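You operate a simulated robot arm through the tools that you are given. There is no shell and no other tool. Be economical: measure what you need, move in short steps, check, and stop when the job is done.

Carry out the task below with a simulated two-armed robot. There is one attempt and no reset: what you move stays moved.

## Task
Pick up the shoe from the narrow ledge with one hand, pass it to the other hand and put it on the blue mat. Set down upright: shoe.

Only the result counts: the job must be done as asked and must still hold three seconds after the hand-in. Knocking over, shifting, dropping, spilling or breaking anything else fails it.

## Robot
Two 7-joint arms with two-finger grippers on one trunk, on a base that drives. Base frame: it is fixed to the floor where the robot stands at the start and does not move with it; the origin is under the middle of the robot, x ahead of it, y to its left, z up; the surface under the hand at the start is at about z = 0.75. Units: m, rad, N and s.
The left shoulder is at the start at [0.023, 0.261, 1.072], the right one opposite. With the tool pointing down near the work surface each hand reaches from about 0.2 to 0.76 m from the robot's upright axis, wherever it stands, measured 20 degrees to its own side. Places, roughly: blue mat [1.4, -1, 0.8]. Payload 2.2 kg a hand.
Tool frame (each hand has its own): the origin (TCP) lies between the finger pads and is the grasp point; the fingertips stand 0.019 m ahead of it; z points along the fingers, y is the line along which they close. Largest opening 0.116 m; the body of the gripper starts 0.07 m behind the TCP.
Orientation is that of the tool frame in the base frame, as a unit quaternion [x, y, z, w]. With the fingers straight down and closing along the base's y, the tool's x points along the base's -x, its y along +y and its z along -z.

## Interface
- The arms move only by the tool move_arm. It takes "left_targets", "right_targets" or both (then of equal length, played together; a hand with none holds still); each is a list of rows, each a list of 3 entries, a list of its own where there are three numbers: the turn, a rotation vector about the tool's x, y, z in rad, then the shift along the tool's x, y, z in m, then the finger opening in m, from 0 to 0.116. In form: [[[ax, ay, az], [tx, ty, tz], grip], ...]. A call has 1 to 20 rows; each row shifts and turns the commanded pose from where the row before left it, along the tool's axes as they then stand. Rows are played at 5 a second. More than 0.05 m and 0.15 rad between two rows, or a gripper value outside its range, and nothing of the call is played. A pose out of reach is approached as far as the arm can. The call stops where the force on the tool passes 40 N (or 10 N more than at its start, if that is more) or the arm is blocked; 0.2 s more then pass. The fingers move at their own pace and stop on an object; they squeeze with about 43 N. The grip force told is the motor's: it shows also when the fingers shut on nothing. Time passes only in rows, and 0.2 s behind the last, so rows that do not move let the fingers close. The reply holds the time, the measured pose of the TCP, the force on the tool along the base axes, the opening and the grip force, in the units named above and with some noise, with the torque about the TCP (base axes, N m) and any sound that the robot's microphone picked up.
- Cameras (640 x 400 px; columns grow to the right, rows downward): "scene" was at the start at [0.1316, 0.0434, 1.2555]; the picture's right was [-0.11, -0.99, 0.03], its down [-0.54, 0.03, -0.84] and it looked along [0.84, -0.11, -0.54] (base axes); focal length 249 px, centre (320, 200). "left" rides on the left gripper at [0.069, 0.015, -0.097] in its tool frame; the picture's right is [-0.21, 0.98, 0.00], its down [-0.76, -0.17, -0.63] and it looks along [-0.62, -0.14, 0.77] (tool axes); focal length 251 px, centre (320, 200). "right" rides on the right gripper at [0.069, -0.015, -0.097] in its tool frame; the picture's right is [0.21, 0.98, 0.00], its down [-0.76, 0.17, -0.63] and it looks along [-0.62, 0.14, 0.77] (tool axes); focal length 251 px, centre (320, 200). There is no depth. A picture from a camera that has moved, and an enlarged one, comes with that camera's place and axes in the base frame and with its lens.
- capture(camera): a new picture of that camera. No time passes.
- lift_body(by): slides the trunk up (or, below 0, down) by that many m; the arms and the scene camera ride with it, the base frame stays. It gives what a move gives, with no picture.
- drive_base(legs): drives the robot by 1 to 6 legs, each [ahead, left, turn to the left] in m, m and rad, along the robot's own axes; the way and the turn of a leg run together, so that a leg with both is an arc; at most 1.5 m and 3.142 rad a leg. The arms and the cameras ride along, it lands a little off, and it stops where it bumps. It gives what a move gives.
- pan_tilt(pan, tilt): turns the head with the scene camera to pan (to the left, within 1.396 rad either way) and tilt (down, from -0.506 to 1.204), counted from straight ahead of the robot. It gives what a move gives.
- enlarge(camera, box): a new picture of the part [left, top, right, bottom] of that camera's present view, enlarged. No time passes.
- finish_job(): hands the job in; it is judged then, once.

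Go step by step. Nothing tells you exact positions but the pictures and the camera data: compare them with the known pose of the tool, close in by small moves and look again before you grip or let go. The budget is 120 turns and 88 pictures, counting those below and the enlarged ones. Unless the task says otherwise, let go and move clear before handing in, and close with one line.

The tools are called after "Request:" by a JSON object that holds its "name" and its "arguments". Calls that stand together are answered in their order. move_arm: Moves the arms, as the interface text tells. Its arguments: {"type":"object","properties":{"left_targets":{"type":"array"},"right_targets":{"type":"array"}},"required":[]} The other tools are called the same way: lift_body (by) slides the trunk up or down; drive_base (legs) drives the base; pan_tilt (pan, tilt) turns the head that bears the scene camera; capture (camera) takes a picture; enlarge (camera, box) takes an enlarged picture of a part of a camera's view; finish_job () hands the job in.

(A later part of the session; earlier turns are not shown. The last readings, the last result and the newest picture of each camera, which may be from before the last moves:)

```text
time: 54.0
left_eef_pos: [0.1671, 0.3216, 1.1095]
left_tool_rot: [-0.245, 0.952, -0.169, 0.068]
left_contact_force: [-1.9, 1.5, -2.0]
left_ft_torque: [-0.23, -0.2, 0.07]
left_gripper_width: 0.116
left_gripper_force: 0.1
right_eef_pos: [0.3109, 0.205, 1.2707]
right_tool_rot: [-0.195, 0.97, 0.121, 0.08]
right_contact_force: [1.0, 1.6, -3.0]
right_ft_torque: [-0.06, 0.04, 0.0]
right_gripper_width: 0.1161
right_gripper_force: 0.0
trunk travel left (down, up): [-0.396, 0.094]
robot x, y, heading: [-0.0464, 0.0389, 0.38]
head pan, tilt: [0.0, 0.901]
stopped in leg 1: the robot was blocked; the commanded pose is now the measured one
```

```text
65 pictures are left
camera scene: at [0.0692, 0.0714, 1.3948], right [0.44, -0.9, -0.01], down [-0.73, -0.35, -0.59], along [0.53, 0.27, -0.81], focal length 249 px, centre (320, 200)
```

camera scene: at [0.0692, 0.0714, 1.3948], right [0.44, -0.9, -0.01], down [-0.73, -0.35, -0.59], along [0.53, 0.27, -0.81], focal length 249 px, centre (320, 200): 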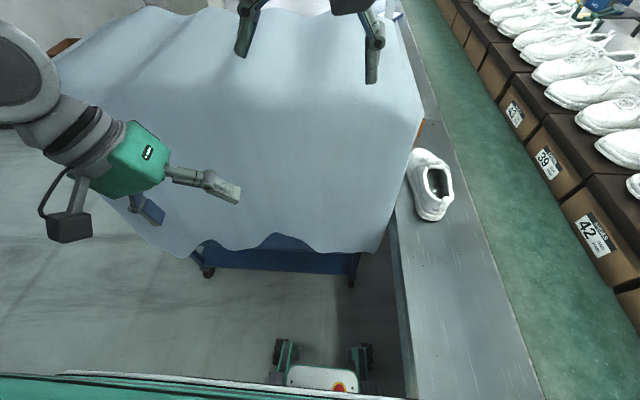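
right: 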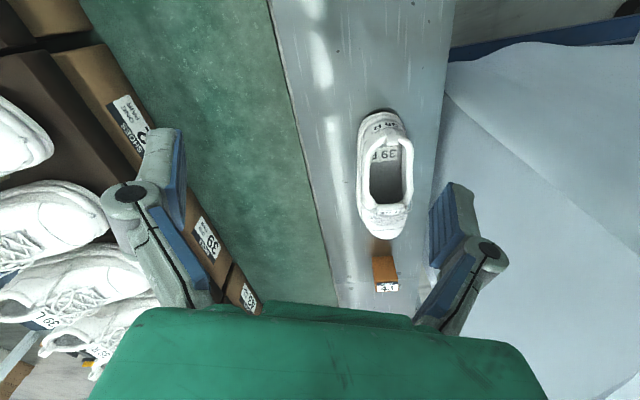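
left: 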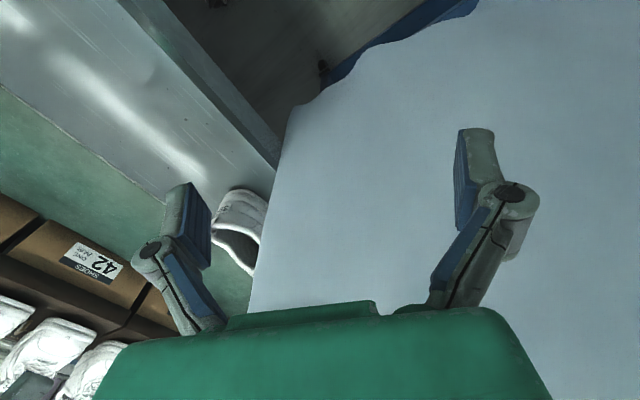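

I'll let time pass without commanding motion and watch whether the rocking decays.

Request:
{"name": "pan_tilt", "arguments": {"pan": 0, "tilt": 0.9}}

Request:
{"name": "pan_tilt", "arguments": {"pan": 0, "tilt": 0.9}}

Request:
{"name": "drive_base", "arguments": {"legs": [[0, 0, 0]]}}

Request:
{"name": "lift_body", "arguments": {"by": 0}}

Request:
{"name": "pan_tilt", "arguments": {"pan": 0, "tilt": 0.0}}

Request:
{"name": "pan_tilt", "arguments": {"pan": 0, "tilt": 0.9}}

```text
time: 54.6
left_eef_pos: [0.1664, 0.2301, 1.1125]
left_tool_rot: [-0.26, 0.958, -0.116, 0.033]
left_contact_force: [0.6, -1.6, 2.1]
left_ft_torque: [0.19, 0.11, -0.06]
left_gripper_width: 0.1158
left_gripper_force: 0.0
right_eef_pos: [0.3269, 0.1004, 1.2621]
right_tool_rot: [-0.215, 0.962, 0.151, 0.066]
right_contact_force: [1.9, -1.6, 1.1]
right_ft_torque: [-0.01, 0.16, 0.01]
right_gripper_width: 0.1161
right_gripper_force: 0.1
trunk travel left (down, up): [-0.396, 0.094]
robot x, y, heading: [-0.0487, 0.0299, 0.388]
head pan, tilt: [0.0, 0.901]
```

```text
time: 55.2
left_eef_pos: [0.1247, 0.374, 1.1017]
left_tool_rot: [-0.267, 0.946, -0.177, 0.05]
left_contact_force: [-1.7, -1.4, 0.3]
left_ft_torque: [0.12, -0.11, 0.11]
left_gripper_width: 0.1161
left_gripper_force: 0.1
right_eef_pos: [0.2647, 0.2596, 1.2661]
right_tool_rot: [-0.228, 0.966, 0.091, 0.084]
right_contact_force: [-4.5, 3.7, -0.5]
right_ft_torque: [-0.27, -0.45, -0.09]
right_gripper_width: 0.1158
right_gripper_force: 0.2
trunk travel left (down, up): [-0.396, 0.094]
robot x, y, heading: [-0.0586, 0.0498, 0.384]
head pan, tilt: [0.0, 0.901]
```

```text
time: 56.1
left_eef_pos: [0.1812, 0.2919, 1.1149]
left_tool_rot: [-0.265, 0.947, -0.161, 0.082]
left_contact_force: [-2.0, 1.1, -4.0]
left_ft_torque: [-0.2, -0.22, 0.07]
left_gripper_width: 0.116
left_gripper_force: 0.0
right_eef_pos: [0.2994, 0.1661, 1.256]
right_tool_rot: [-0.193, 0.97, 0.135, 0.058]
right_contact_force: [1.3, 0.5, -3.2]
right_ft_torque: [0.07, 0.01, -0.01]
right_gripper_width: 0.1161
right_gripper_force: 0.2
trunk travel left (down, up): [-0.396, 0.094]
robot x, y, heading: [-0.0474, 0.0311, 0.376]
head pan, tilt: [0.0, 0.901]
stopped in leg 1: the robot was blocked; the commanded pose is now the measured one
```

```text
time: 56.8
left_eef_pos: [0.1926, 0.1412, 1.1135]
left_tool_rot: [-0.277, 0.957, -0.078, 0.036]
left_contact_force: [1.7, 0.1, 1.2]
left_ft_torque: [-0.02, 0.16, -0.1]
left_gripper_width: 0.1161
left_gripper_force: 0.1
right_eef_pos: [0.34, -0.0037, 1.2308]
right_tool_rot: [-0.207, 0.959, 0.189, 0.03]
right_contact_force: [1.2, -2.0, 0.6]
right_ft_torque: [0.09, 0.14, 0.02]
right_gripper_width: 0.1162
right_gripper_force: 0.1
trunk travel left (down, up): [-0.396, 0.094]
robot x, y, heading: [-0.0494, 0.0177, 0.383]
head pan, tilt: [0.0, 0.901]
stopped: the arm was blocked; the commanded pose is now the measured one
```

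```text
time: 58.0
left_eef_pos: [0.2002, 0.1608, 1.1168]
left_tool_rot: [-0.274, 0.956, -0.091, 0.04]
left_contact_force: [5.2, 0.0, 1.6]
left_ft_torque: [0.03, 0.41, -0.07]
left_gripper_width: 0.116
left_gripper_force: 0.0
right_eef_pos: [0.3398, 0.0224, 1.2399]
right_tool_rot: [-0.206, 0.961, 0.183, 0.035]
right_contact_force: [0.7, 0.5, 0.4]
right_ft_torque: [-0.03, 0.04, -0.04]
right_gripper_width: 0.1159
right_gripper_force: 0.2
trunk travel left (down, up): [-0.396, 0.094]
robot x, y, heading: [-0.045, 0.0147, 0.375]
head pan, tilt: [0.0, 0.0]
```

```text
time: 59.2
left_eef_pos: [0.2218, 0.2297, 1.1193]
left_tool_rot: [-0.257, 0.955, -0.137, 0.062]
left_contact_force: [2.4, -0.6, -2.6]
left_ft_torque: [0.04, 0.11, -0.03]
left_gripper_width: 0.1159
left_gripper_force: 0.1
right_eef_pos: [0.3258, 0.0977, 1.2376]
right_tool_rot: [-0.192, 0.969, 0.148, 0.041]
right_contact_force: [-0.5, -1.9, -3.7]
right_ft_torque: [0.27, -0.1, -0.01]
right_gripper_width: 0.1157
right_gripper_force: 0.1
trunk travel left (down, up): [-0.396, 0.094]
robot x, y, heading: [-0.0222, 0.0428, 0.335]
head pan, tilt: [0.0, 0.901]
```

Request:
{"name": "pan_tilt", "arguments": {"pan": 0, "tilt": 0.0}}

Request:
{"name": "pan_tilt", "arguments": {"pan": 0, "tilt": 0.9}}

Request:
{"name": "pan_tilt", "arguments": {"pan": 0, "tilt": 0.0}}

Request:
{"name": "pan_tilt", "arguments": {"pan": 0, "tilt": 0.9}}

Request:
{"name": "pan_tilt", "arguments": {"pan": 0, "tilt": 0.0}}

Request:
{"name": "pan_tilt", "arguments": {"pan": 0, "tilt": 0.9}}

```text
time: 60.4
left_eef_pos: [0.2484, 0.2821, 1.1187]
left_tool_rot: [-0.249, 0.955, -0.153, 0.054]
left_contact_force: [-1.3, 1.5, 1.6]
left_ft_torque: [-0.04, -0.04, 0.05]
left_gripper_width: 0.116
left_gripper_force: 0.1
right_eef_pos: [0.3521, 0.1506, 1.2362]
right_tool_rot: [-0.179, 0.975, 0.13, 0.035]
right_contact_force: [3.1, 1.2, -0.5]
right_ft_torque: [-0.16, 0.3, 0.09]
right_gripper_width: 0.116
right_gripper_force: 0.1
trunk travel left (down, up): [-0.396, 0.094]
robot x, y, heading: [-0.0088, 0.0672, 0.299]
head pan, tilt: [0.0, 0.0]
```

```text
time: 61.6
left_eef_pos: [0.2732, 0.2596, 1.1197]
left_tool_rot: [-0.222, 0.96, -0.155, 0.077]
left_contact_force: [1.6, -0.1, 2.4]
left_ft_torque: [0.0, 0.3, -0.03]
left_gripper_width: 0.1155
left_gripper_force: 0.1
right_eef_pos: [0.3504, 0.1305, 1.245]
right_tool_rot: [-0.16, 0.975, 0.149, 0.042]
right_contact_force: [-1.5, 0.9, 0.9]
right_ft_torque: [-0.05, -0.19, 0.0]
right_gripper_width: 0.1158
right_gripper_force: 0.0
trunk travel left (down, up): [-0.396, 0.094]
robot x, y, heading: [0.0079, 0.0618, 0.268]
head pan, tilt: [0.0, 0.901]
```

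```text
time: 62.8
left_eef_pos: [0.3097, 0.1896, 1.1201]
left_tool_rot: [-0.178, 0.971, -0.134, 0.087]
left_contact_force: [2.7, -3.1, 2.0]
left_ft_torque: [0.29, 0.29, 0.03]
left_gripper_width: 0.1161
left_gripper_force: 0.2
right_eef_pos: [0.3878, 0.0704, 1.2498]
right_tool_rot: [-0.12, 0.973, 0.196, 0.031]
right_contact_force: [2.1, -4.7, 0.2]
right_ft_torque: [0.36, 0.17, 0.09]
right_gripper_width: 0.1161
right_gripper_force: 0.0
trunk travel left (down, up): [-0.396, 0.094]
robot x, y, heading: [0.009, 0.0473, 0.259]
head pan, tilt: [0.0, 0.0]
```

```text
time: 64.0
left_eef_pos: [0.2608, 0.1445, 1.1235]
left_tool_rot: [-0.229, 0.967, -0.096, 0.055]
left_contact_force: [7.7, -1.1, 1.4]
left_ft_torque: [0.14, 0.65, -0.13]
left_gripper_width: 0.1162
left_gripper_force: 0.0
right_eef_pos: [0.3703, 0.0286, 1.249]
right_tool_rot: [-0.177, 0.959, 0.222, 0.004]
right_contact_force: [-0.5, 3.2, 4.0]
right_ft_torque: [-0.39, 0.06, -0.04]
right_gripper_width: 0.116
right_gripper_force: 0.1
trunk travel left (down, up): [-0.396, 0.094]
robot x, y, heading: [-0.0437, 0.0274, 0.352]
head pan, tilt: [0.0, 0.901]
```

```text
time: 65.2
left_eef_pos: [0.2067, 0.1134, 1.1152]
left_tool_rot: [-0.264, 0.962, -0.068, 0.025]
left_contact_force: [1.7, 4.5, 0.3]
left_ft_torque: [-0.46, 0.15, -0.12]
left_gripper_width: 0.1161
left_gripper_force: 0.1
right_eef_pos: [0.3552, -0.0328, 1.2346]
right_tool_rot: [-0.195, 0.959, 0.203, 0.023]
right_contact_force: [0.6, 3.0, 0.3]
right_ft_torque: [-0.3, 0.16, 0.02]
right_gripper_width: 0.1161
right_gripper_force: 0.1
trunk travel left (down, up): [-0.396, 0.094]
robot x, y, heading: [-0.0513, 0.0161, 0.36]
head pan, tilt: [0.0, 0.0]
```

```text
time: 66.4
left_eef_pos: [0.1386, 0.0798, 1.1193]
left_tool_rot: [-0.268, 0.96, -0.066, 0.049]
left_contact_force: [0.0, 4.4, 0.5]
left_ft_torque: [-0.43, -0.08, -0.13]
left_gripper_width: 0.1159
left_gripper_force: 0.1
right_eef_pos: [0.2846, -0.0689, 1.2462]
right_tool_rot: [-0.206, 0.956, 0.202, 0.053]
right_contact_force: [-2.5, 2.1, 4.8]
right_ft_torque: [-0.43, -0.17, -0.15]
right_gripper_width: 0.1161
right_gripper_force: 0.0
trunk travel left (down, up): [-0.396, 0.094]
robot x, y, heading: [-0.0765, -0.0119, 0.371]
head pan, tilt: [0.0, 0.901]
```

Request:
{"name": "pan_tilt", "arguments": {"pan": 0, "tilt": 1.2}}

Request:
{"name": "capture", "arguments": {"camera": "scene"}}

Request:
{"name": "capture", "arguments": {"camera": "left"}}

Request:
{"name": "capture", "arguments": {"camera": "right"}}

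```text
time: 67.2
left_eef_pos: [0.0779, 0.291, 1.1127]
left_tool_rot: [-0.254, 0.953, -0.158, 0.04]
left_contact_force: [-1.6, -6.4, 3.2]
left_ft_torque: [0.65, -0.09, 0.2]
left_gripper_width: 0.1162
left_gripper_force: 0.1
right_eef_pos: [0.2099, 0.1549, 1.2416]
right_tool_rot: [-0.19, 0.976, 0.105, 0.036]
right_contact_force: [-0.1, -0.4, 0.7]
right_ft_torque: [0.1, 0.01, 0.07]
right_gripper_width: 0.1162
right_gripper_force: 0.2
trunk travel left (down, up): [-0.396, 0.094]
robot x, y, heading: [-0.0923, 0.0283, 0.307]
head pan, tilt: [0.0, 1.201]
```

```text
64 pictures are left
camera scene: at [-0.063, 0.2228, 1.3821], right [0.31, -0.94, 0.13], down [-0.87, -0.33, -0.37], along [0.39, 0.0, -0.92], focal length 249 px, centre (320, 200)
```

scene: 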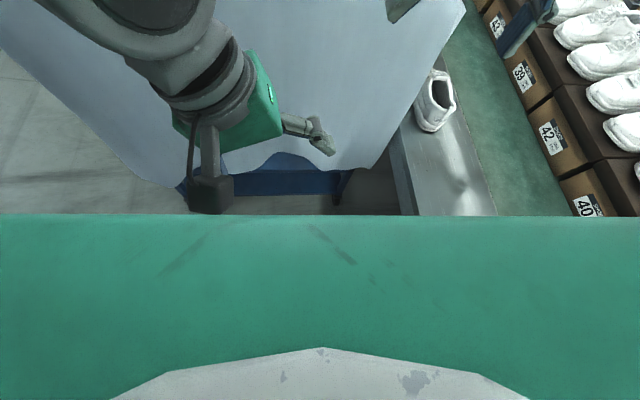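

```text
63 pictures are left
camera left: at [-0.0062, 0.2966, 1.1992], right [-0.27, 0.91, -0.32], down [0.64, 0.42, 0.65], along [0.72, -0.02, -0.69], focal length 251 px, centre (320, 200)
```

left: 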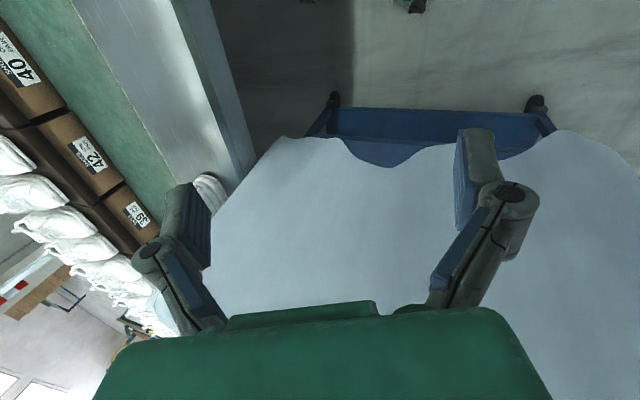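

```text
62 pictures are left
camera right: at [0.1485, 0.0944, 1.3257], right [-0.57, 0.81, 0.16], down [0.62, 0.29, 0.73], along [0.54, 0.52, -0.66], focal length 251 px, centre (320, 200)
```

right: 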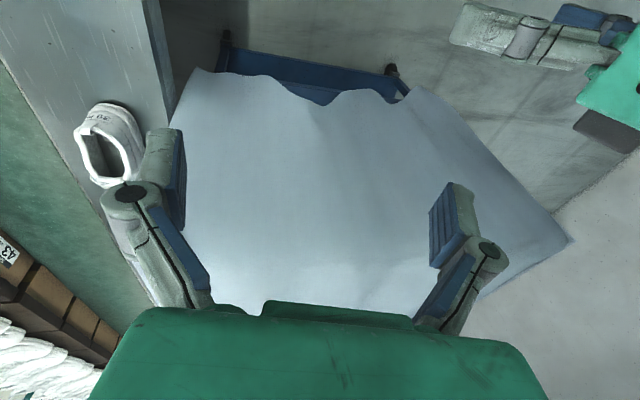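

I'll nudge away from the ledge repeatedly.

Request:
{"name": "drive_base", "arguments": {"legs": [[-0.1, 0.15, 0]]}}

Request:
{"name": "drive_base", "arguments": {"legs": [[-0.1, 0.15, 0]]}}

Request:
{"name": "drive_base", "arguments": {"legs": [[-0.1, 0.15, 0]]}}

Request:
{"name": "lift_body", "arguments": {"by": -0.1}}

Request:
{"name": "lift_body", "arguments": {"by": -0.1}}

```text
time: 67.9
left_eef_pos: [0.2138, 0.0247, 1.1136]
left_tool_rot: [-0.224, 0.97, -0.091, 0.012]
left_contact_force: [-0.1, 2.3, 0.3]
left_ft_torque: [-0.17, -0.07, -0.02]
left_gripper_width: 0.116
left_gripper_force: 0.0
right_eef_pos: [0.3175, -0.1359, 1.1963]
right_tool_rot: [-0.127, 0.971, 0.199, 0.028]
right_contact_force: [1.5, 1.6, -1.6]
right_ft_torque: [-0.05, 0.14, 0.01]
right_gripper_width: 0.1156
right_gripper_force: 0.0
trunk travel left (down, up): [-0.396, 0.094]
robot x, y, heading: [-0.0729, -0.0065, 0.177]
head pan, tilt: [0.0, 1.201]
stopped in leg 1: the robot was blocked; the commanded pose is now the measured one
```

```text
time: 68.6
left_eef_pos: [0.1992, 0.0453, 1.1061]
left_tool_rot: [-0.212, 0.97, -0.12, 0.014]
left_contact_force: [2.6, -2.4, -6.3]
left_ft_torque: [0.1, 0.06, -0.06]
left_gripper_width: 0.1158
left_gripper_force: 0.0
right_eef_pos: [0.275, -0.1089, 1.1761]
right_tool_rot: [-0.105, 0.978, 0.179, 0.021]
right_contact_force: [-3.1, -4.6, -6.0]
right_ft_torque: [0.72, -0.2, -0.15]
right_gripper_width: 0.1156
right_gripper_force: 0.1
trunk travel left (down, up): [-0.396, 0.094]
robot x, y, heading: [-0.072, 0.0133, 0.128]
head pan, tilt: [0.0, 1.201]
stopped in leg 1: the robot was blocked; the commanded pose is now the measured one
```

```text
time: 69.7
left_eef_pos: [0.1794, 0.2319, 1.1231]
left_tool_rot: [-0.232, 0.949, -0.209, 0.037]
left_contact_force: [0.9, 0.7, 3.1]
left_ft_torque: [0.06, 0.19, -0.02]
left_gripper_width: 0.116
left_gripper_force: 0.0
right_eef_pos: [0.2347, 0.0934, 1.2024]
right_tool_rot: [-0.084, 0.986, 0.133, 0.051]
right_contact_force: [0.5, 2.8, 1.3]
right_ft_torque: [-0.28, -0.04, 0.0]
right_gripper_width: 0.1159
right_gripper_force: 0.1
trunk travel left (down, up): [-0.396, 0.094]
robot x, y, heading: [-0.0658, 0.0828, 0.103]
head pan, tilt: [0.0, 1.201]
stopped in leg 1: the robot was blocked; the commanded pose is now the measured one
```

```text
time: 70.0
left_eef_pos: [0.2129, 0.0303, 1.1084]
left_tool_rot: [-0.213, 0.969, -0.117, 0.043]
left_contact_force: [2.2, -1.2, -0.1]
left_ft_torque: [0.12, 0.12, -0.04]
left_gripper_width: 0.1159
left_gripper_force: 0.2
right_eef_pos: [0.2653, -0.1169, 1.1595]
right_tool_rot: [-0.067, 0.972, 0.222, 0.025]
right_contact_force: [0.0, 1.4, 1.0]
right_ft_torque: [-0.05, 0.01, -0.04]
right_gripper_width: 0.1158
right_gripper_force: 0.0
trunk travel left (down, up): [-0.393, 0.097]
robot x, y, heading: [-0.0609, 0.0772, 0.102]
head pan, tilt: [0.0, 1.201]
stopped: the arm was blocked; the commanded pose is now the measured one
```

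```text
time: 70.5
left_eef_pos: [0.2587, 0.2367, 1.0945]
left_tool_rot: [-0.212, 0.943, -0.246, 0.07]
left_contact_force: [-1.5, 2.2, 2.3]
left_ft_torque: [-0.12, 0.0, 0.07]
left_gripper_width: 0.1158
left_gripper_force: 0.0
right_eef_pos: [0.2566, 0.1231, 1.1572]
right_tool_rot: [-0.035, 0.989, 0.139, 0.027]
right_contact_force: [2.6, -0.3, -2.7]
right_ft_torque: [0.07, 0.15, 0.1]
right_gripper_width: 0.1159
right_gripper_force: 0.0
trunk travel left (down, up): [-0.377, 0.113]
robot x, y, heading: [-0.0426, 0.0947, 0.082]
head pan, tilt: [0.0, 1.201]
stopped: the arm was blocked; the commanded pose is now the measured one
```

It's creeping away. Continuing.

Request:
{"name": "drive_base", "arguments": {"legs": [[-0.1, 0.15, 0]]}}

Request:
{"name": "drive_base", "arguments": {"legs": [[-0.1, 0.15, 0]]}}

Request:
{"name": "pan_tilt", "arguments": {"pan": 0, "tilt": 0.4}}

Request:
{"name": "pan_tilt", "arguments": {"pan": 0, "tilt": 1.0}}

Request:
{"name": "capture", "arguments": {"camera": "scene"}}

```text
time: 72.0
left_eef_pos: [0.158, 0.4062, 1.136]
left_tool_rot: [-0.304, 0.895, -0.315, 0.085]
left_contact_force: [-1.1, 2.9, 1.1]
left_ft_torque: [-0.19, -0.05, -0.06]
left_gripper_width: 0.1162
left_gripper_force: 0.0
right_eef_pos: [0.1541, 0.3291, 1.17]
right_tool_rot: [-0.126, 0.978, 0.147, 0.076]
right_contact_force: [-0.6, 3.9, -0.5]
right_ft_torque: [-0.32, -0.05, -0.04]
right_gripper_width: 0.1161
right_gripper_force: 0.1
trunk travel left (down, up): [-0.377, 0.113]
robot x, y, heading: [-0.1287, 0.2326, 0.168]
head pan, tilt: [0.0, 1.201]
stopped in leg 1: the robot was blocked; the commanded pose is now the measured one
```

```text
time: 72.7
left_eef_pos: [0.2158, 0.2295, 1.1141]
left_tool_rot: [-0.263, 0.927, -0.232, 0.135]
left_contact_force: [1.9, 3.2, 10.8]
left_ft_torque: [-0.34, 0.46, -0.01]
left_gripper_width: 0.116
left_gripper_force: 0.0
right_eef_pos: [0.1926, 0.1634, 1.1619]
right_tool_rot: [-0.051, 0.961, 0.27, 0.037]
right_contact_force: [-3.2, -9.3, -13.1]
right_ft_torque: [-0.14, -0.23, 0.17]
right_gripper_width: 0.1064
right_gripper_force: 0.1
trunk travel left (down, up): [-0.377, 0.113]
robot x, y, heading: [-0.099, 0.2298, 0.179]
head pan, tilt: [0.0, 1.201]
stopped in leg 1: the robot was blocked; the commanded pose is now the measured one
```

```text
time: 73.8
left_eef_pos: [0.218, 0.2314, 1.1226]
left_tool_rot: [-0.29, 0.921, -0.237, 0.104]
left_contact_force: [4.8, -1.7, 2.4]
left_ft_torque: [0.25, 0.42, -0.14]
left_gripper_width: 0.1157
left_gripper_force: 0.0
right_eef_pos: [0.1991, 0.1582, 1.1468]
right_tool_rot: [-0.105, 0.965, 0.234, 0.047]
right_contact_force: [-4.0, 3.0, -0.2]
right_ft_torque: [-0.22, -0.33, -0.24]
right_gripper_width: 0.1158
right_gripper_force: 0.1
trunk travel left (down, up): [-0.377, 0.113]
robot x, y, heading: [-0.092, 0.2315, 0.174]
head pan, tilt: [0.0, 0.4]
```

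```text
time: 74.8
left_eef_pos: [0.228, 0.1963, 1.1146]
left_tool_rot: [-0.283, 0.927, -0.225, 0.096]
left_contact_force: [1.1, 1.0, 0.2]
left_ft_torque: [-0.07, -0.01, -0.06]
left_gripper_width: 0.1158
left_gripper_force: 0.1
right_eef_pos: [0.2184, 0.1159, 1.1382]
right_tool_rot: [-0.097, 0.965, 0.238, 0.053]
right_contact_force: [0.0, 1.5, 0.4]
right_ft_torque: [-0.21, 0.02, -0.06]
right_gripper_width: 0.116
right_gripper_force: 0.0
trunk travel left (down, up): [-0.377, 0.113]
robot x, y, heading: [-0.0914, 0.2204, 0.156]
head pan, tilt: [0.0, 1.0]
```

```text
61 pictures are left
camera scene: at [0.0498, 0.1219, 1.369], right [0.15, -0.98, -0.09], down [-0.84, -0.08, -0.53], along [0.52, 0.15, -0.84], focal length 249 px, centre (320, 200)
```

scene: 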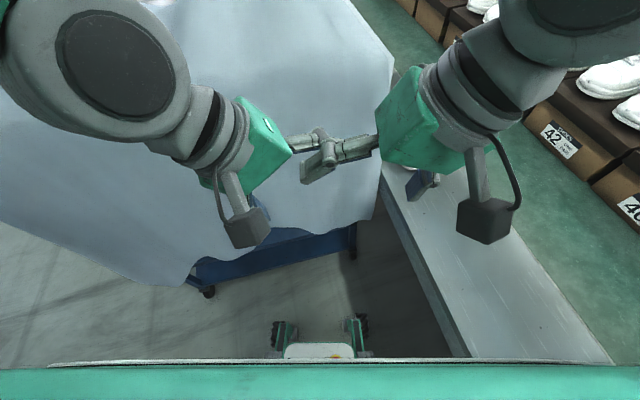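

Away from the ledge the rocking is dying down. The two hands are touching, so I'll separate them gently.

Request:
{"name": "move_arm", "arguments": {"left_targets": [[[0, 0, 0], [0, 0.02, 0], 0.116], [[0, 0, 0], [0, 0.02, 0], 0.116], [[0, 0, 0], [0, 0.02, 0], 0.116], [[0, 0, 0], [0, 0.02, 0], 0.116], [[0, 0, 0], [0, 0, 0], 0.116], [[0, 0, 0], [0, 0, 0], 0.116]], "right_targets": [[[0, 0, 0], [0, -0.02, 0], 0.116], [[0, 0, 0], [0, -0.02, 0], 0.116], [[0, 0, 0], [0, -0.02, 0], 0.116], [[0, 0, 0], [0, -0.02, 0], 0.116], [[0, 0, 0], [0, 0, 0], 0.116], [[0, 0, 0], [0, 0, 0], 0.116]]}}

Request:
{"name": "pan_tilt", "arguments": {"pan": 0, "tilt": 0.6}}

Request:
{"name": "pan_tilt", "arguments": {"pan": 0, "tilt": 1.0}}

Request:
{"name": "pan_tilt", "arguments": {"pan": 0, "tilt": 0.6}}

```text
time: 75.2
left_eef_pos: [0.2847, 0.4079, 1.1264]
left_tool_rot: [-0.265, 0.888, -0.356, 0.124]
left_contact_force: [-2.4, 1.5, -1.7]
left_ft_torque: [-0.26, -0.17, 0.07]
left_gripper_width: 0.1161
left_gripper_force: 0.1
right_eef_pos: [0.2215, 0.3353, 1.1405]
right_tool_rot: [-0.059, 0.984, 0.152, 0.067]
right_contact_force: [2.6, 0.2, -0.1]
right_ft_torque: [-0.01, 0.19, 0.09]
right_gripper_width: 0.1159
right_gripper_force: 0.1
right hand out of reach, approached as far as the arm can: row 1
trunk travel left (down, up): [-0.377, 0.113]
robot x, y, heading: [-0.0474, 0.2544, 0.08]
head pan, tilt: [0.0, 1.0]
stopped in row 1 (left hand): the arm was blocked; the commanded pose is now the measured one
```

```text
time: 76.1
left_eef_pos: [0.3355, 0.2771, 1.1366]
left_tool_rot: [-0.23, 0.91, -0.311, 0.149]
left_contact_force: [2.0, -0.8, 0.8]
left_ft_torque: [0.19, 0.18, -0.04]
left_gripper_width: 0.1161
left_gripper_force: 0.0
right_eef_pos: [0.2465, 0.2117, 1.1443]
right_tool_rot: [-0.028, 0.977, 0.201, 0.061]
right_contact_force: [-1.9, 0.4, 1.2]
right_ft_torque: [-0.02, -0.04, -0.04]
right_gripper_width: 0.1159
right_gripper_force: 0.0
trunk travel left (down, up): [-0.377, 0.113]
robot x, y, heading: [-0.0207, 0.245, 0.046]
head pan, tilt: [0.0, 0.6]
```

```text
time: 77.0
left_eef_pos: [0.2683, 0.208, 1.1166]
left_tool_rot: [-0.226, 0.93, -0.267, 0.116]
left_contact_force: [-0.6, 1.2, -0.3]
left_ft_torque: [-0.12, -0.04, -0.1]
left_gripper_width: 0.1159
left_gripper_force: 0.0
right_eef_pos: [0.232, 0.1239, 1.1402]
right_tool_rot: [-0.033, 0.971, 0.226, 0.069]
right_contact_force: [-0.4, 0.8, -0.2]
right_ft_torque: [-0.1, 0.0, -0.05]
right_gripper_width: 0.1161
right_gripper_force: 0.1
trunk travel left (down, up): [-0.377, 0.113]
robot x, y, heading: [-0.0357, 0.2165, 0.056]
head pan, tilt: [0.0, 1.0]
```

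```text
time: 77.9
left_eef_pos: [0.181, 0.2839, 1.1484]
left_tool_rot: [-0.239, 0.898, -0.362, 0.078]
left_contact_force: [-0.7, 1.4, 2.2]
left_ft_torque: [-0.04, -0.01, 0.0]
left_gripper_width: 0.1159
left_gripper_force: 0.1
right_eef_pos: [0.1298, 0.2219, 1.1417]
right_tool_rot: [-0.024, 0.98, 0.171, 0.098]
right_contact_force: [-1.4, 3.5, 0.5]
right_ft_torque: [-0.3, -0.16, -0.09]
right_gripper_width: 0.116
right_gripper_force: 0.1
trunk travel left (down, up): [-0.377, 0.113]
robot x, y, heading: [-0.1195, 0.2401, -0.044]
head pan, tilt: [0.0, 0.6]
```

Still rocking freely. Lowering the trunk should lower the centre of mass; doing it in repeated short steps.

Request:
{"name": "lift_body", "arguments": {"by": -0.05}}

Request:
{"name": "lift_body", "arguments": {"by": -0.05}}

Request:
{"name": "lift_body", "arguments": {"by": -0.05}}

Request:
{"name": "lift_body", "arguments": {"by": -0.05}}

Request:
{"name": "capture", "arguments": {"camera": "scene"}}

```text
time: 78.2
left_eef_pos: [0.2049, 0.1025, 1.1047]
left_tool_rot: [-0.196, 0.938, -0.272, 0.083]
left_contact_force: [1.4, -0.2, -1.0]
left_ft_torque: [-0.1, 0.05, -0.1]
left_gripper_width: 0.1158
left_gripper_force: 0.0
right_eef_pos: [0.1559, 0.0325, 1.1097]
right_tool_rot: [0.023, 0.968, 0.245, 0.054]
right_contact_force: [-2.1, -0.6, -2.9]
right_ft_torque: [0.21, -0.21, -0.17]
right_gripper_width: 0.1159
right_gripper_force: 0.1
trunk travel left (down, up): [-0.372, 0.118]
robot x, y, heading: [-0.1254, 0.2069, -0.04]
head pan, tilt: [0.0, 0.6]
stopped: the arm was blocked; the commanded pose is now the measured one
```

```text
time: 78.6
left_eef_pos: [0.2539, 0.3069, 1.1096]
left_tool_rot: [-0.188, 0.897, -0.387, 0.099]
left_contact_force: [-1.0, 2.8, 1.0]
left_ft_torque: [-0.19, 0.03, -0.03]
left_gripper_width: 0.1158
left_gripper_force: 0.0
right_eef_pos: [0.164, 0.2656, 1.1075]
right_tool_rot: [0.056, 0.984, 0.16, 0.061]
right_contact_force: [3.1, -0.5, 0.2]
right_ft_torque: [0.12, 0.16, 0.13]
right_gripper_width: 0.1162
right_gripper_force: 0.0
trunk travel left (down, up): [-0.36, 0.13]
robot x, y, heading: [-0.0993, 0.2355, -0.081]
head pan, tilt: [0.0, 0.6]
stopped: the arm was blocked; the commanded pose is now the measured one
```

```text
time: 79.2
left_eef_pos: [0.2135, 0.0845, 1.0976]
left_tool_rot: [-0.185, 0.92, -0.328, 0.109]
left_contact_force: [-10.7, -13.8, 93.3]
left_ft_torque: [0.25, 0.61, 0.48]
left_gripper_width: 0.1177
left_gripper_force: 0.0
right_eef_pos: [0.1974, 0.0661, 1.1006]
right_tool_rot: [0.063, 0.952, 0.281, 0.107]
right_contact_force: [8.1, 12.9, -95.2]
right_ft_torque: [-1.76, 0.52, -0.66]
right_gripper_width: 0.0888
right_gripper_force: 0.2
trunk travel left (down, up): [-0.335, 0.155]
robot x, y, heading: [-0.0907, 0.2162, -0.061]
head pan, tilt: [0.0, 0.6]
stopped: the arm was blocked; the commanded pose is now the measured one
```

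```text
time: 79.8
left_eef_pos: [0.2739, 0.2934, 1.0828]
left_tool_rot: [-0.203, 0.873, -0.43, 0.111]
left_contact_force: [-1.5, 1.3, 2.9]
left_ft_torque: [0.18, 0.08, 0.07]
left_gripper_width: 0.1157
left_gripper_force: 0.0
right_eef_pos: [0.1907, 0.2904, 1.0679]
right_tool_rot: [0.062, 0.977, 0.187, 0.083]
right_contact_force: [-2.7, -1.7, -5.8]
right_ft_torque: [0.38, -0.37, -0.03]
right_gripper_width: 0.117
right_gripper_force: 0.1
trunk travel left (down, up): [-0.31, 0.18]
robot x, y, heading: [-0.0792, 0.2373, -0.074]
head pan, tilt: [0.0, 0.6]
stopped: the arm was blocked; the commanded pose is now the measured one
```

```text
60 pictures are left
camera scene: at [0.0645, 0.2859, 1.3354], right [-0.07, -1.0, 0.04], down [-0.57, 0.01, -0.82], along [0.82, -0.09, -0.57], focal length 249 px, centre (320, 200)
```

scene: 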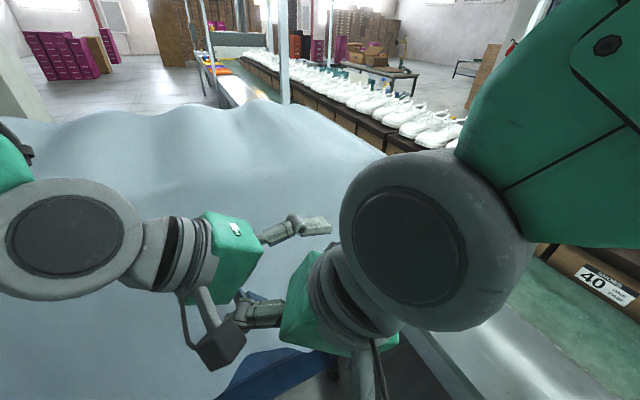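

I'll wait passively here, away from the ledge, and watch the decay.

Request:
{"name": "pan_tilt", "arguments": {"pan": 0, "tilt": 0.9}}

Request:
{"name": "pan_tilt", "arguments": {"pan": 0, "tilt": 0.5}}

Request:
{"name": "pan_tilt", "arguments": {"pan": 0, "tilt": 0.9}}

Request:
{"name": "pan_tilt", "arguments": {"pan": 0, "tilt": 0.5}}

Request:
{"name": "pan_tilt", "arguments": {"pan": 0, "tilt": 0.9}}

Request:
{"name": "pan_tilt", "arguments": {"pan": 0, "tilt": 0.5}}

Request:
{"name": "pan_tilt", "arguments": {"pan": 0, "tilt": 0.9}}

Request:
{"name": "pan_tilt", "arguments": {"pan": 0, "tilt": 0.5}}

```text
time: 80.6
left_eef_pos: [0.2558, 0.1572, 1.0973]
left_tool_rot: [-0.181, 0.893, -0.386, 0.147]
left_contact_force: [-1.2, -0.9, 5.5]
left_ft_torque: [0.38, 0.36, 0.0]
left_gripper_width: 0.116
left_gripper_force: 0.2
right_eef_pos: [0.1631, 0.1613, 1.0817]
right_tool_rot: [0.082, 0.962, 0.246, 0.088]
right_contact_force: [2.7, -3.1, -2.4]
right_ft_torque: [0.04, 0.17, -0.11]
right_gripper_width: 0.1164
right_gripper_force: 0.0
trunk travel left (down, up): [-0.31, 0.18]
robot x, y, heading: [-0.0849, 0.2229, -0.075]
head pan, tilt: [0.0, 0.901]
```

```text
time: 81.4
left_eef_pos: [0.2321, 0.1202, 1.0766]
left_tool_rot: [-0.177, 0.911, -0.351, 0.125]
left_contact_force: [1.2, -0.2, -0.1]
left_ft_torque: [0.02, 0.13, -0.18]
left_gripper_width: 0.116
left_gripper_force: 0.1
right_eef_pos: [0.1671, 0.1088, 1.0748]
right_tool_rot: [0.078, 0.958, 0.262, 0.087]
right_contact_force: [1.5, -3.6, -2.6]
right_ft_torque: [0.4, 0.08, 0.08]
right_gripper_width: 0.1114
right_gripper_force: 0.0
trunk travel left (down, up): [-0.31, 0.18]
robot x, y, heading: [-0.0877, 0.2099, -0.072]
head pan, tilt: [0.0, 0.499]
```

```text
time: 82.3
left_eef_pos: [0.2408, 0.1361, 1.0657]
left_tool_rot: [-0.177, 0.915, -0.347, 0.108]
left_contact_force: [-4.6, 1.7, 8.9]
left_ft_torque: [0.01, 0.1, -0.03]
left_gripper_width: 0.116
left_gripper_force: 0.2
right_eef_pos: [0.1908, 0.1214, 1.0716]
right_tool_rot: [0.074, 0.96, 0.256, 0.081]
right_contact_force: [1.5, -7.0, -11.3]
right_ft_torque: [0.14, 0.13, -0.27]
right_gripper_width: 0.1124
right_gripper_force: 0.0
trunk travel left (down, up): [-0.31, 0.18]
robot x, y, heading: [-0.071, 0.2055, -0.068]
head pan, tilt: [0.0, 0.901]
```

```text
time: 83.2
left_eef_pos: [0.3106, 0.2521, 1.0812]
left_tool_rot: [-0.259, 0.876, -0.387, 0.127]
left_contact_force: [108.6, 87.1, -16.9]
left_ft_torque: [-5.17, 2.66, -9.43]
left_gripper_width: 0.116
left_gripper_force: 0.0
right_eef_pos: [0.2492, 0.2348, 1.079]
right_tool_rot: [0.004, 0.969, 0.233, 0.078]
right_contact_force: [-103.2, -69.9, 15.4]
right_ft_torque: [4.31, -3.27, 6.13]
right_gripper_width: 0.1143
right_gripper_force: 0.1
trunk travel left (down, up): [-0.31, 0.18]
robot x, y, heading: [-0.0229, 0.2239, 0.029]
head pan, tilt: [0.0, 0.499]
```

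```text
time: 84.0
left_eef_pos: [0.2186, 0.3233, 1.0628]
left_tool_rot: [-0.19, 0.889, -0.409, 0.085]
left_contact_force: [2.6, 4.5, -2.7]
left_ft_torque: [-0.36, 0.05, -0.18]
left_gripper_width: 0.1164
left_gripper_force: 0.1
right_eef_pos: [0.1693, 0.3047, 1.0706]
right_tool_rot: [0.069, 0.976, 0.183, 0.092]
right_contact_force: [-3.2, -4.4, -0.2]
right_ft_torque: [0.21, -0.26, 0.22]
right_gripper_width: 0.1132
right_gripper_force: 0.0
trunk travel left (down, up): [-0.31, 0.18]
robot x, y, heading: [-0.0963, 0.2527, -0.086]
head pan, tilt: [0.0, 0.901]
```

```text
time: 84.9
left_eef_pos: [0.2196, 0.2781, 1.085]
left_tool_rot: [-0.214, 0.876, -0.408, 0.144]
left_contact_force: [-33.9, 22.0, -12.6]
left_ft_torque: [-1.06, -3.43, -1.49]
left_gripper_width: 0.1161
left_gripper_force: 0.1
right_eef_pos: [0.1294, 0.2793, 1.0785]
right_tool_rot: [0.044, 0.972, 0.213, 0.085]
right_contact_force: [23.0, -15.2, 13.6]
right_ft_torque: [1.02, 1.2, -1.19]
right_gripper_width: 0.1045
right_gripper_force: 0.0
trunk travel left (down, up): [-0.31, 0.18]
robot x, y, heading: [-0.1202, 0.2356, -0.021]
head pan, tilt: [0.0, 0.499]
```

```text
time: 85.8
left_eef_pos: [0.2112, 0.1222, 1.1151]
left_tool_rot: [-0.196, 0.889, -0.374, 0.18]
left_contact_force: [-32.8, 8.8, 7.6]
left_ft_torque: [0.24, -0.48, 0.04]
left_gripper_width: 0.1159
left_gripper_force: 0.1
right_eef_pos: [0.1164, 0.1241, 1.0858]
right_tool_rot: [0.051, 0.958, 0.266, 0.094]
right_contact_force: [25.9, -11.0, -5.5]
right_ft_torque: [0.44, 1.45, -0.88]
right_gripper_width: 0.114
right_gripper_force: 0.0
trunk travel left (down, up): [-0.31, 0.18]
robot x, y, heading: [-0.107, 0.2064, -0.011]
head pan, tilt: [0.0, 0.901]
```

```text
time: 86.7
left_eef_pos: [0.2193, 0.1326, 1.0743]
left_tool_rot: [-0.17, 0.913, -0.352, 0.12]
left_contact_force: [-0.5, -6.3, 4.9]
left_ft_torque: [0.65, 0.01, 0.2]
left_gripper_width: 0.1157
left_gripper_force: 0.0
right_eef_pos: [0.1697, 0.1233, 1.0791]
right_tool_rot: [0.077, 0.957, 0.265, 0.092]
right_contact_force: [-6.5, -3.3, -7.5]
right_ft_torque: [0.58, -0.58, -0.19]
right_gripper_width: 0.0942
right_gripper_force: 0.1
trunk travel left (down, up): [-0.31, 0.18]
robot x, y, heading: [-0.0757, 0.2152, -0.079]
head pan, tilt: [0.0, 0.499]
```

The hands are interlocked and that keeps kicking the robot. I'll retract both hands upward while turning their fingers outward/down to separate them.

Request:
{"name": "move_arm", "arguments": {"left_targets": [[[-0.1, 0, 0], [0, 0.02, -0.04], 0.116], [[-0.14, 0, 0], [0, 0.02, -0.04], 0.116], [[-0.14, 0, 0], [0, 0.02, -0.03], 0.116], [[-0.14, 0, 0], [0, 0.02, -0.02], 0.116], [[-0.1, 0, 0], [0, 0.02, 0], 0.116]], "right_targets": [[[0.1, 0, 0], [0, -0.02, -0.04], 0.116], [[0.12, 0, 0], [0, -0.02, -0.04], 0.116], [[0.12, 0, 0], [0, -0.02, -0.03], 0.116], [[0.12, 0, 0], [0, -0.02, -0.02], 0.116], [[0.05, 0, 0], [0, -0.02, 0], 0.116]]}}

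Request:
{"name": "pan_tilt", "arguments": {"pan": 0, "tilt": 0.8}}

Request:
{"name": "capture", "arguments": {"camera": "scene"}}

```text
time: 87.2
left_eef_pos: [0.2607, 0.3694, 1.1134]
left_tool_rot: [-0.196, 0.898, -0.385, 0.088]
left_contact_force: [-3.8, 0.8, -1.2]
left_ft_torque: [-0.14, -0.24, 0.22]
left_gripper_width: 0.1161
left_gripper_force: 0.0
left hand out of reach, approached as far as the arm can: row 1, 2
right_eef_pos: [0.1678, 0.2851, 1.1272]
right_tool_rot: [0.07, 0.991, 0.08, 0.086]
right_contact_force: [-0.1, -0.3, 0.0]
right_ft_torque: [-0.06, -0.02, -0.01]
right_gripper_width: 0.1158
right_gripper_force: 0.0
trunk travel left (down, up): [-0.31, 0.18]
robot x, y, heading: [-0.0663, 0.2493, -0.078]
head pan, tilt: [0.0, 0.499]
stopped in row 2 (left hand): the arm was blocked; the commanded pose is now the measured one
```

```text
time: 88.0
left_eef_pos: [0.2811, 0.3051, 1.1233]
left_tool_rot: [-0.196, 0.9, -0.375, 0.107]
left_contact_force: [-0.5, 0.7, -0.5]
left_ft_torque: [-0.04, 0.03, -0.02]
left_gripper_width: 0.1159
left_gripper_force: 0.0
right_eef_pos: [0.1779, 0.2206, 1.1214]
right_tool_rot: [0.099, 0.987, 0.11, 0.069]
right_contact_force: [0.3, 0.9, -1.9]
right_ft_torque: [-0.05, -0.04, 0.03]
right_gripper_width: 0.1158
right_gripper_force: 0.1
trunk travel left (down, up): [-0.31, 0.18]
robot x, y, heading: [-0.0736, 0.2363, -0.078]
head pan, tilt: [0.0, 0.799]
```

```text
59 pictures are left
camera scene: at [0.0539, 0.2288, 1.3213], right [0.18, -0.98, -0.02], down [-0.69, -0.12, -0.71], along [0.7, 0.14, -0.7], focal length 249 px, centre (320, 200)
```

scene: 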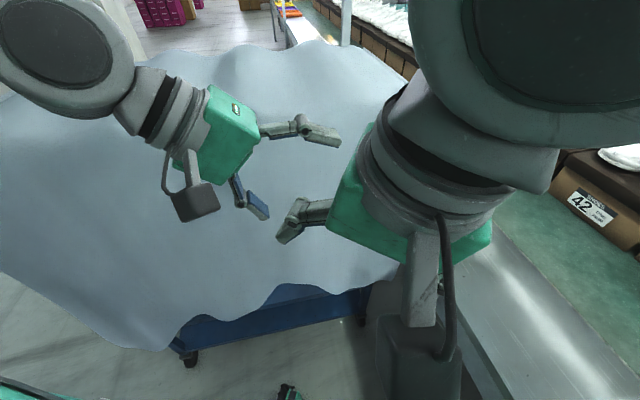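

Hands are separated now. Waiting passively again.

Request:
{"name": "pan_tilt", "arguments": {"pan": 0, "tilt": 0.5}}

Request:
{"name": "pan_tilt", "arguments": {"pan": 0, "tilt": 0.8}}

Request:
{"name": "pan_tilt", "arguments": {"pan": 0, "tilt": 0.5}}

Request:
{"name": "pan_tilt", "arguments": {"pan": 0, "tilt": 0.8}}

Request:
{"name": "pan_tilt", "arguments": {"pan": 0, "tilt": 0.5}}

Request:
{"name": "pan_tilt", "arguments": {"pan": 0, "tilt": 0.8}}

```text
time: 88.8
left_eef_pos: [0.2586, 0.1985, 1.1278]
left_tool_rot: [-0.182, 0.918, -0.331, 0.117]
left_contact_force: [1.9, -1.1, 1.1]
left_ft_torque: [0.11, 0.15, -0.13]
left_gripper_width: 0.1159
left_gripper_force: 0.1
right_eef_pos: [0.1523, 0.1177, 1.1264]
right_tool_rot: [0.081, 0.983, 0.147, 0.078]
right_contact_force: [-0.6, 0.2, 1.5]
right_ft_torque: [0.0, -0.02, -0.01]
right_gripper_width: 0.1159
right_gripper_force: 0.1
trunk travel left (down, up): [-0.31, 0.18]
robot x, y, heading: [-0.0745, 0.2166, -0.079]
head pan, tilt: [0.0, 0.499]
```

```text
time: 89.7
left_eef_pos: [0.2549, 0.2055, 1.109]
left_tool_rot: [-0.183, 0.925, -0.319, 0.095]
left_contact_force: [1.2, 0.4, -2.6]
left_ft_torque: [-0.1, 0.0, -0.13]
left_gripper_width: 0.1158
left_gripper_force: 0.1
right_eef_pos: [0.1674, 0.1193, 1.1222]
right_tool_rot: [0.079, 0.983, 0.148, 0.079]
right_contact_force: [1.1, -1.8, 1.3]
right_ft_torque: [0.12, 0.15, 0.03]
right_gripper_width: 0.1161
right_gripper_force: 0.0
trunk travel left (down, up): [-0.31, 0.18]
robot x, y, heading: [-0.0607, 0.219, -0.078]
head pan, tilt: [0.0, 0.799]
```

```text
time: 90.5
left_eef_pos: [0.2707, 0.3305, 1.1131]
left_tool_rot: [-0.209, 0.901, -0.373, 0.075]
left_contact_force: [-2.2, -1.7, 1.4]
left_ft_torque: [0.12, -0.08, 0.21]
left_gripper_width: 0.116
left_gripper_force: 0.0
right_eef_pos: [0.1872, 0.2478, 1.1264]
right_tool_rot: [0.061, 0.99, 0.1, 0.077]
right_contact_force: [-0.8, 0.8, 0.5]
right_ft_torque: [-0.04, -0.05, -0.03]
right_gripper_width: 0.116
right_gripper_force: 0.0
trunk travel left (down, up): [-0.31, 0.18]
robot x, y, heading: [-0.0547, 0.2371, -0.063]
head pan, tilt: [0.0, 0.499]
```

```text
time: 91.2
left_eef_pos: [0.2644, 0.3816, 1.1131]
left_tool_rot: [-0.202, 0.894, -0.39, 0.091]
left_contact_force: [-1.6, -0.2, 0.2]
left_ft_torque: [-0.05, -0.06, 0.16]
left_gripper_width: 0.1161
left_gripper_force: 0.1
right_eef_pos: [0.166, 0.2981, 1.1223]
right_tool_rot: [0.067, 0.991, 0.077, 0.084]
right_contact_force: [-7.1, 4.9, 3.1]
right_ft_torque: [-0.48, -0.66, -0.11]
right_gripper_width: 0.1162
right_gripper_force: 0.0
trunk travel left (down, up): [-0.31, 0.18]
robot x, y, heading: [-0.0674, 0.2509, -0.074]
head pan, tilt: [0.0, 0.799]
```

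```text
time: 92.0
left_eef_pos: [0.2196, 0.2604, 1.1417]
left_tool_rot: [-0.201, 0.907, -0.337, 0.153]
left_contact_force: [-1.2, -3.4, 0.6]
left_ft_torque: [0.28, -0.14, 0.17]
left_gripper_width: 0.116
left_gripper_force: 0.0
right_eef_pos: [0.1062, 0.1795, 1.1397]
right_tool_rot: [0.057, 0.984, 0.152, 0.071]
right_contact_force: [-2.3, 0.3, 3.1]
right_ft_torque: [-0.08, -0.13, -0.08]
right_gripper_width: 0.1161
right_gripper_force: 0.1
trunk travel left (down, up): [-0.31, 0.18]
robot x, y, heading: [-0.1094, 0.2317, -0.008]
head pan, tilt: [0.0, 0.499]
```

```text
time: 92.8
left_eef_pos: [0.3099, 0.2068, 1.1064]
left_tool_rot: [-0.215, 0.92, -0.312, 0.098]
left_contact_force: [4.8, 1.6, -3.1]
left_ft_torque: [-0.23, 0.26, -0.39]
left_gripper_width: 0.116
left_gripper_force: 0.0
right_eef_pos: [0.2278, 0.1147, 1.1222]
right_tool_rot: [0.046, 0.985, 0.153, 0.065]
right_contact_force: [2.5, 1.4, 2.8]
right_ft_torque: [-0.17, 0.36, 0.08]
right_gripper_width: 0.1161
right_gripper_force: 0.0
trunk travel left (down, up): [-0.31, 0.18]
robot x, y, heading: [-0.0285, 0.2024, -0.01]
head pan, tilt: [0.0, 0.799]
```

Request:
{"name": "lift_body", "arguments": {"by": -0.12}}

Request:
{"name": "move_arm", "arguments": {"right_targets": [[[0, 0, 0], [0, 0, 0], 0.116]], "left_targets": [[[0, 0, 0], [0, 0, 0], 0.116]]}}

Request:
{"name": "move_arm", "arguments": {"right_targets": [[[0, 0, 0], [0, 0, 0], 0.116]], "left_targets": [[[0, 0, 0], [0, 0, 0], 0.116]]}}

Request:
{"name": "move_arm", "arguments": {"right_targets": [[[0, 0, 0], [0, 0, 0], 0.116]], "left_targets": [[[0, 0, 0], [0, 0, 0], 0.116]]}}

Request:
{"name": "move_arm", "arguments": {"right_targets": [[[0, 0, 0], [0, 0, 0], 0.116]], "left_targets": [[[0, 0, 0], [0, 0, 0], 0.116]]}}

```text
time: 93.4
left_eef_pos: [0.1909, 0.4563, 1.0925]
left_tool_rot: [-0.217, 0.874, -0.402, 0.164]
left_contact_force: [0.8, 0.9, 0.8]
left_ft_torque: [-0.05, 0.18, -0.09]
left_gripper_width: 0.1159
left_gripper_force: 0.0
right_eef_pos: [0.0664, 0.3757, 1.0958]
right_tool_rot: [0.04, 0.995, 0.074, 0.051]
right_contact_force: [0.0, 8.2, 1.6]
right_ft_torque: [-0.73, -0.06, -0.06]
right_gripper_width: 0.116
right_gripper_force: 0.1
trunk travel left (down, up): [-0.289, 0.201]
robot x, y, heading: [-0.1509, 0.2358, 0.043]
head pan, tilt: [0.0, 0.799]
stopped: the arm was blocked; the commanded pose is now the measured one
```

```text
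time: 94.0
left_eef_pos: [0.2531, 0.2782, 1.1218]
left_tool_rot: [-0.318, 0.844, -0.407, 0.141]
left_contact_force: [-3.2, -0.5, -2.9]
left_ft_torque: [-0.11, -0.35, 0.13]
left_gripper_width: 0.1158
left_gripper_force: 0.0
right_eef_pos: [0.146, 0.2137, 1.105]
right_tool_rot: [0.021, 0.977, 0.195, 0.085]
right_contact_force: [-2.3, -4.3, -3.3]
right_ft_torque: [0.45, -0.25, -0.04]
right_gripper_width: 0.116
right_gripper_force: 0.0
trunk travel left (down, up): [-0.289, 0.201]
robot x, y, heading: [-0.1007, 0.2359, 0.064]
head pan, tilt: [0.0, 0.799]
stopped in row 1 (left hand): the arm was blocked; the commanded pose is now the measured one
```

```text
time: 94.3
left_eef_pos: [0.2008, 0.2133, 1.1047]
left_tool_rot: [-0.265, 0.886, -0.344, 0.162]
left_contact_force: [-1.4, 0.1, 1.4]
left_ft_torque: [0.09, -0.07, 0.03]
left_gripper_width: 0.1161
left_gripper_force: 0.0
right_eef_pos: [0.0919, 0.1413, 1.1154]
right_tool_rot: [0.029, 0.974, 0.212, 0.072]
right_contact_force: [-0.7, -0.7, 2.3]
right_ft_torque: [-0.08, -0.09, -0.11]
right_gripper_width: 0.1158
right_gripper_force: 0.0
trunk travel left (down, up): [-0.289, 0.201]
robot x, y, heading: [-0.1343, 0.2105, 0.063]
head pan, tilt: [0.0, 0.799]
stopped in row 1 (left hand): the arm was blocked; the commanded pose is now the measured one
```

```text
time: 94.9
left_eef_pos: [0.2372, 0.255, 1.1029]
left_tool_rot: [-0.272, 0.88, -0.36, 0.147]
left_contact_force: [2.0, -1.1, -0.5]
left_ft_torque: [0.11, 0.09, -0.07]
left_gripper_width: 0.116
left_gripper_force: 0.0
right_eef_pos: [0.1315, 0.1909, 1.1109]
right_tool_rot: [0.034, 0.977, 0.203, 0.063]
right_contact_force: [2.4, 0.6, 0.8]
right_ft_torque: [-0.11, 0.17, 0.06]
right_gripper_width: 0.1162
right_gripper_force: 0.0
trunk travel left (down, up): [-0.289, 0.201]
robot x, y, heading: [-0.1062, 0.2344, 0.053]
head pan, tilt: [0.0, 0.799]
stopped in row 1 (left hand): the arm was blocked; the commanded pose is now the measured one
```

```text
time: 95.3
left_eef_pos: [0.2103, 0.2615, 1.1023]
left_tool_rot: [-0.266, 0.882, -0.36, 0.146]
left_contact_force: [-1.4, -1.5, 0.6]
left_ft_torque: [0.1, -0.09, 0.11]
left_gripper_width: 0.116
left_gripper_force: 0.0
right_eef_pos: [0.0992, 0.1934, 1.1117]
right_tool_rot: [0.034, 0.978, 0.194, 0.071]
right_contact_force: [-1.1, 0.0, 0.5]
right_ft_torque: [0.03, -0.11, -0.09]
right_gripper_width: 0.1159
right_gripper_force: 0.1
trunk travel left (down, up): [-0.289, 0.201]
robot x, y, heading: [-0.1293, 0.237, 0.039]
head pan, tilt: [0.0, 0.799]
```

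Repeated holds with the arms active are damping the rocking. Continuing with longer holds.

Request:
{"name": "move_arm", "arguments": {"right_targets": [[[0, 0, 0], [0, 0, 0], 0.116], [[0, 0, 0], [0, 0, 0], 0.116], [[0, 0, 0], [0, 0, 0], 0.116]], "left_targets": [[[0, 0, 0], [0, 0, 0], 0.116], [[0, 0, 0], [0, 0, 0], 0.116], [[0, 0, 0], [0, 0, 0], 0.116]]}}

Request:
{"name": "move_arm", "arguments": {"right_targets": [[[0, 0, 0], [0, 0, 0], 0.116], [[0, 0, 0], [0, 0, 0], 0.116], [[0, 0, 0], [0, 0, 0], 0.116], [[0, 0, 0], [0, 0, 0], 0.116], [[0, 0, 0], [0, 0, 0], 0.116], [[0, 0, 0], [0, 0, 0], 0.116]], "left_targets": [[[0, 0, 0], [0, 0, 0], 0.116], [[0, 0, 0], [0, 0, 0], 0.116], [[0, 0, 0], [0, 0, 0], 0.116], [[0, 0, 0], [0, 0, 0], 0.116], [[0, 0, 0], [0, 0, 0], 0.116], [[0, 0, 0], [0, 0, 0], 0.116]]}}

Request:
{"name": "move_arm", "arguments": {"right_targets": [[[0, 0, 0], [0, 0, 0], 0.116], [[0, 0, 0], [0, 0, 0], 0.116], [[0, 0, 0], [0, 0, 0], 0.116], [[0, 0, 0], [0, 0, 0], 0.116], [[0, 0, 0], [0, 0, 0], 0.116], [[0, 0, 0], [0, 0, 0], 0.116]], "left_targets": [[[0, 0, 0], [0, 0, 0], 0.116], [[0, 0, 0], [0, 0, 0], 0.116], [[0, 0, 0], [0, 0, 0], 0.116], [[0, 0, 0], [0, 0, 0], 0.116], [[0, 0, 0], [0, 0, 0], 0.116], [[0, 0, 0], [0, 0, 0], 0.116]]}}

```text
time: 96.3
left_eef_pos: [0.2217, 0.3186, 1.099]
left_tool_rot: [-0.273, 0.871, -0.386, 0.136]
left_contact_force: [-0.2, 1.3, -0.5]
left_ft_torque: [-0.1, 0.04, -0.04]
left_gripper_width: 0.116
left_gripper_force: 0.1
right_eef_pos: [0.1116, 0.2508, 1.1145]
right_tool_rot: [0.034, 0.983, 0.167, 0.069]
right_contact_force: [-0.5, 1.7, -0.3]
right_ft_torque: [-0.07, -0.06, 0.0]
right_gripper_width: 0.1159
right_gripper_force: 0.0
trunk travel left (down, up): [-0.289, 0.201]
robot x, y, heading: [-0.121, 0.2296, 0.042]
head pan, tilt: [0.0, 0.799]
stopped in row 3 (left hand): the arm was blocked; the commanded pose is now the measured one
```

```text
time: 97.9
left_eef_pos: [0.2272, 0.2154, 1.1003]
left_tool_rot: [-0.265, 0.886, -0.35, 0.151]
left_contact_force: [0.7, 1.2, -1.2]
left_ft_torque: [-0.05, 0.01, -0.09]
left_gripper_width: 0.1155
left_gripper_force: 0.1
right_eef_pos: [0.117, 0.1458, 1.1133]
right_tool_rot: [0.037, 0.976, 0.206, 0.066]
right_contact_force: [0.2, -0.4, -0.4]
right_ft_torque: [-0.01, 0.07, 0.04]
right_gripper_width: 0.1161
right_gripper_force: 0.1
trunk travel left (down, up): [-0.289, 0.201]
robot x, y, heading: [-0.1199, 0.2038, 0.046]
head pan, tilt: [0.0, 0.799]
stopped in row 6 (left hand): the arm was blocked; the commanded pose is now the measured one
```

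```text
time: 99.3
left_eef_pos: [0.221, 0.2536, 1.105]
left_tool_rot: [-0.265, 0.879, -0.368, 0.147]
left_contact_force: [0.1, -0.4, 1.1]
left_ft_torque: [0.05, 0.0, 0.02]
left_gripper_width: 0.1162
left_gripper_force: 0.2
right_eef_pos: [0.1102, 0.1853, 1.1147]
right_tool_rot: [0.038, 0.979, 0.187, 0.069]
right_contact_force: [0.0, 1.5, 0.2]
right_ft_torque: [-0.03, -0.03, 0.0]
right_gripper_width: 0.1156
right_gripper_force: 0.0
trunk travel left (down, up): [-0.289, 0.201]
robot x, y, heading: [-0.1167, 0.2117, 0.036]
head pan, tilt: [0.0, 0.799]
```

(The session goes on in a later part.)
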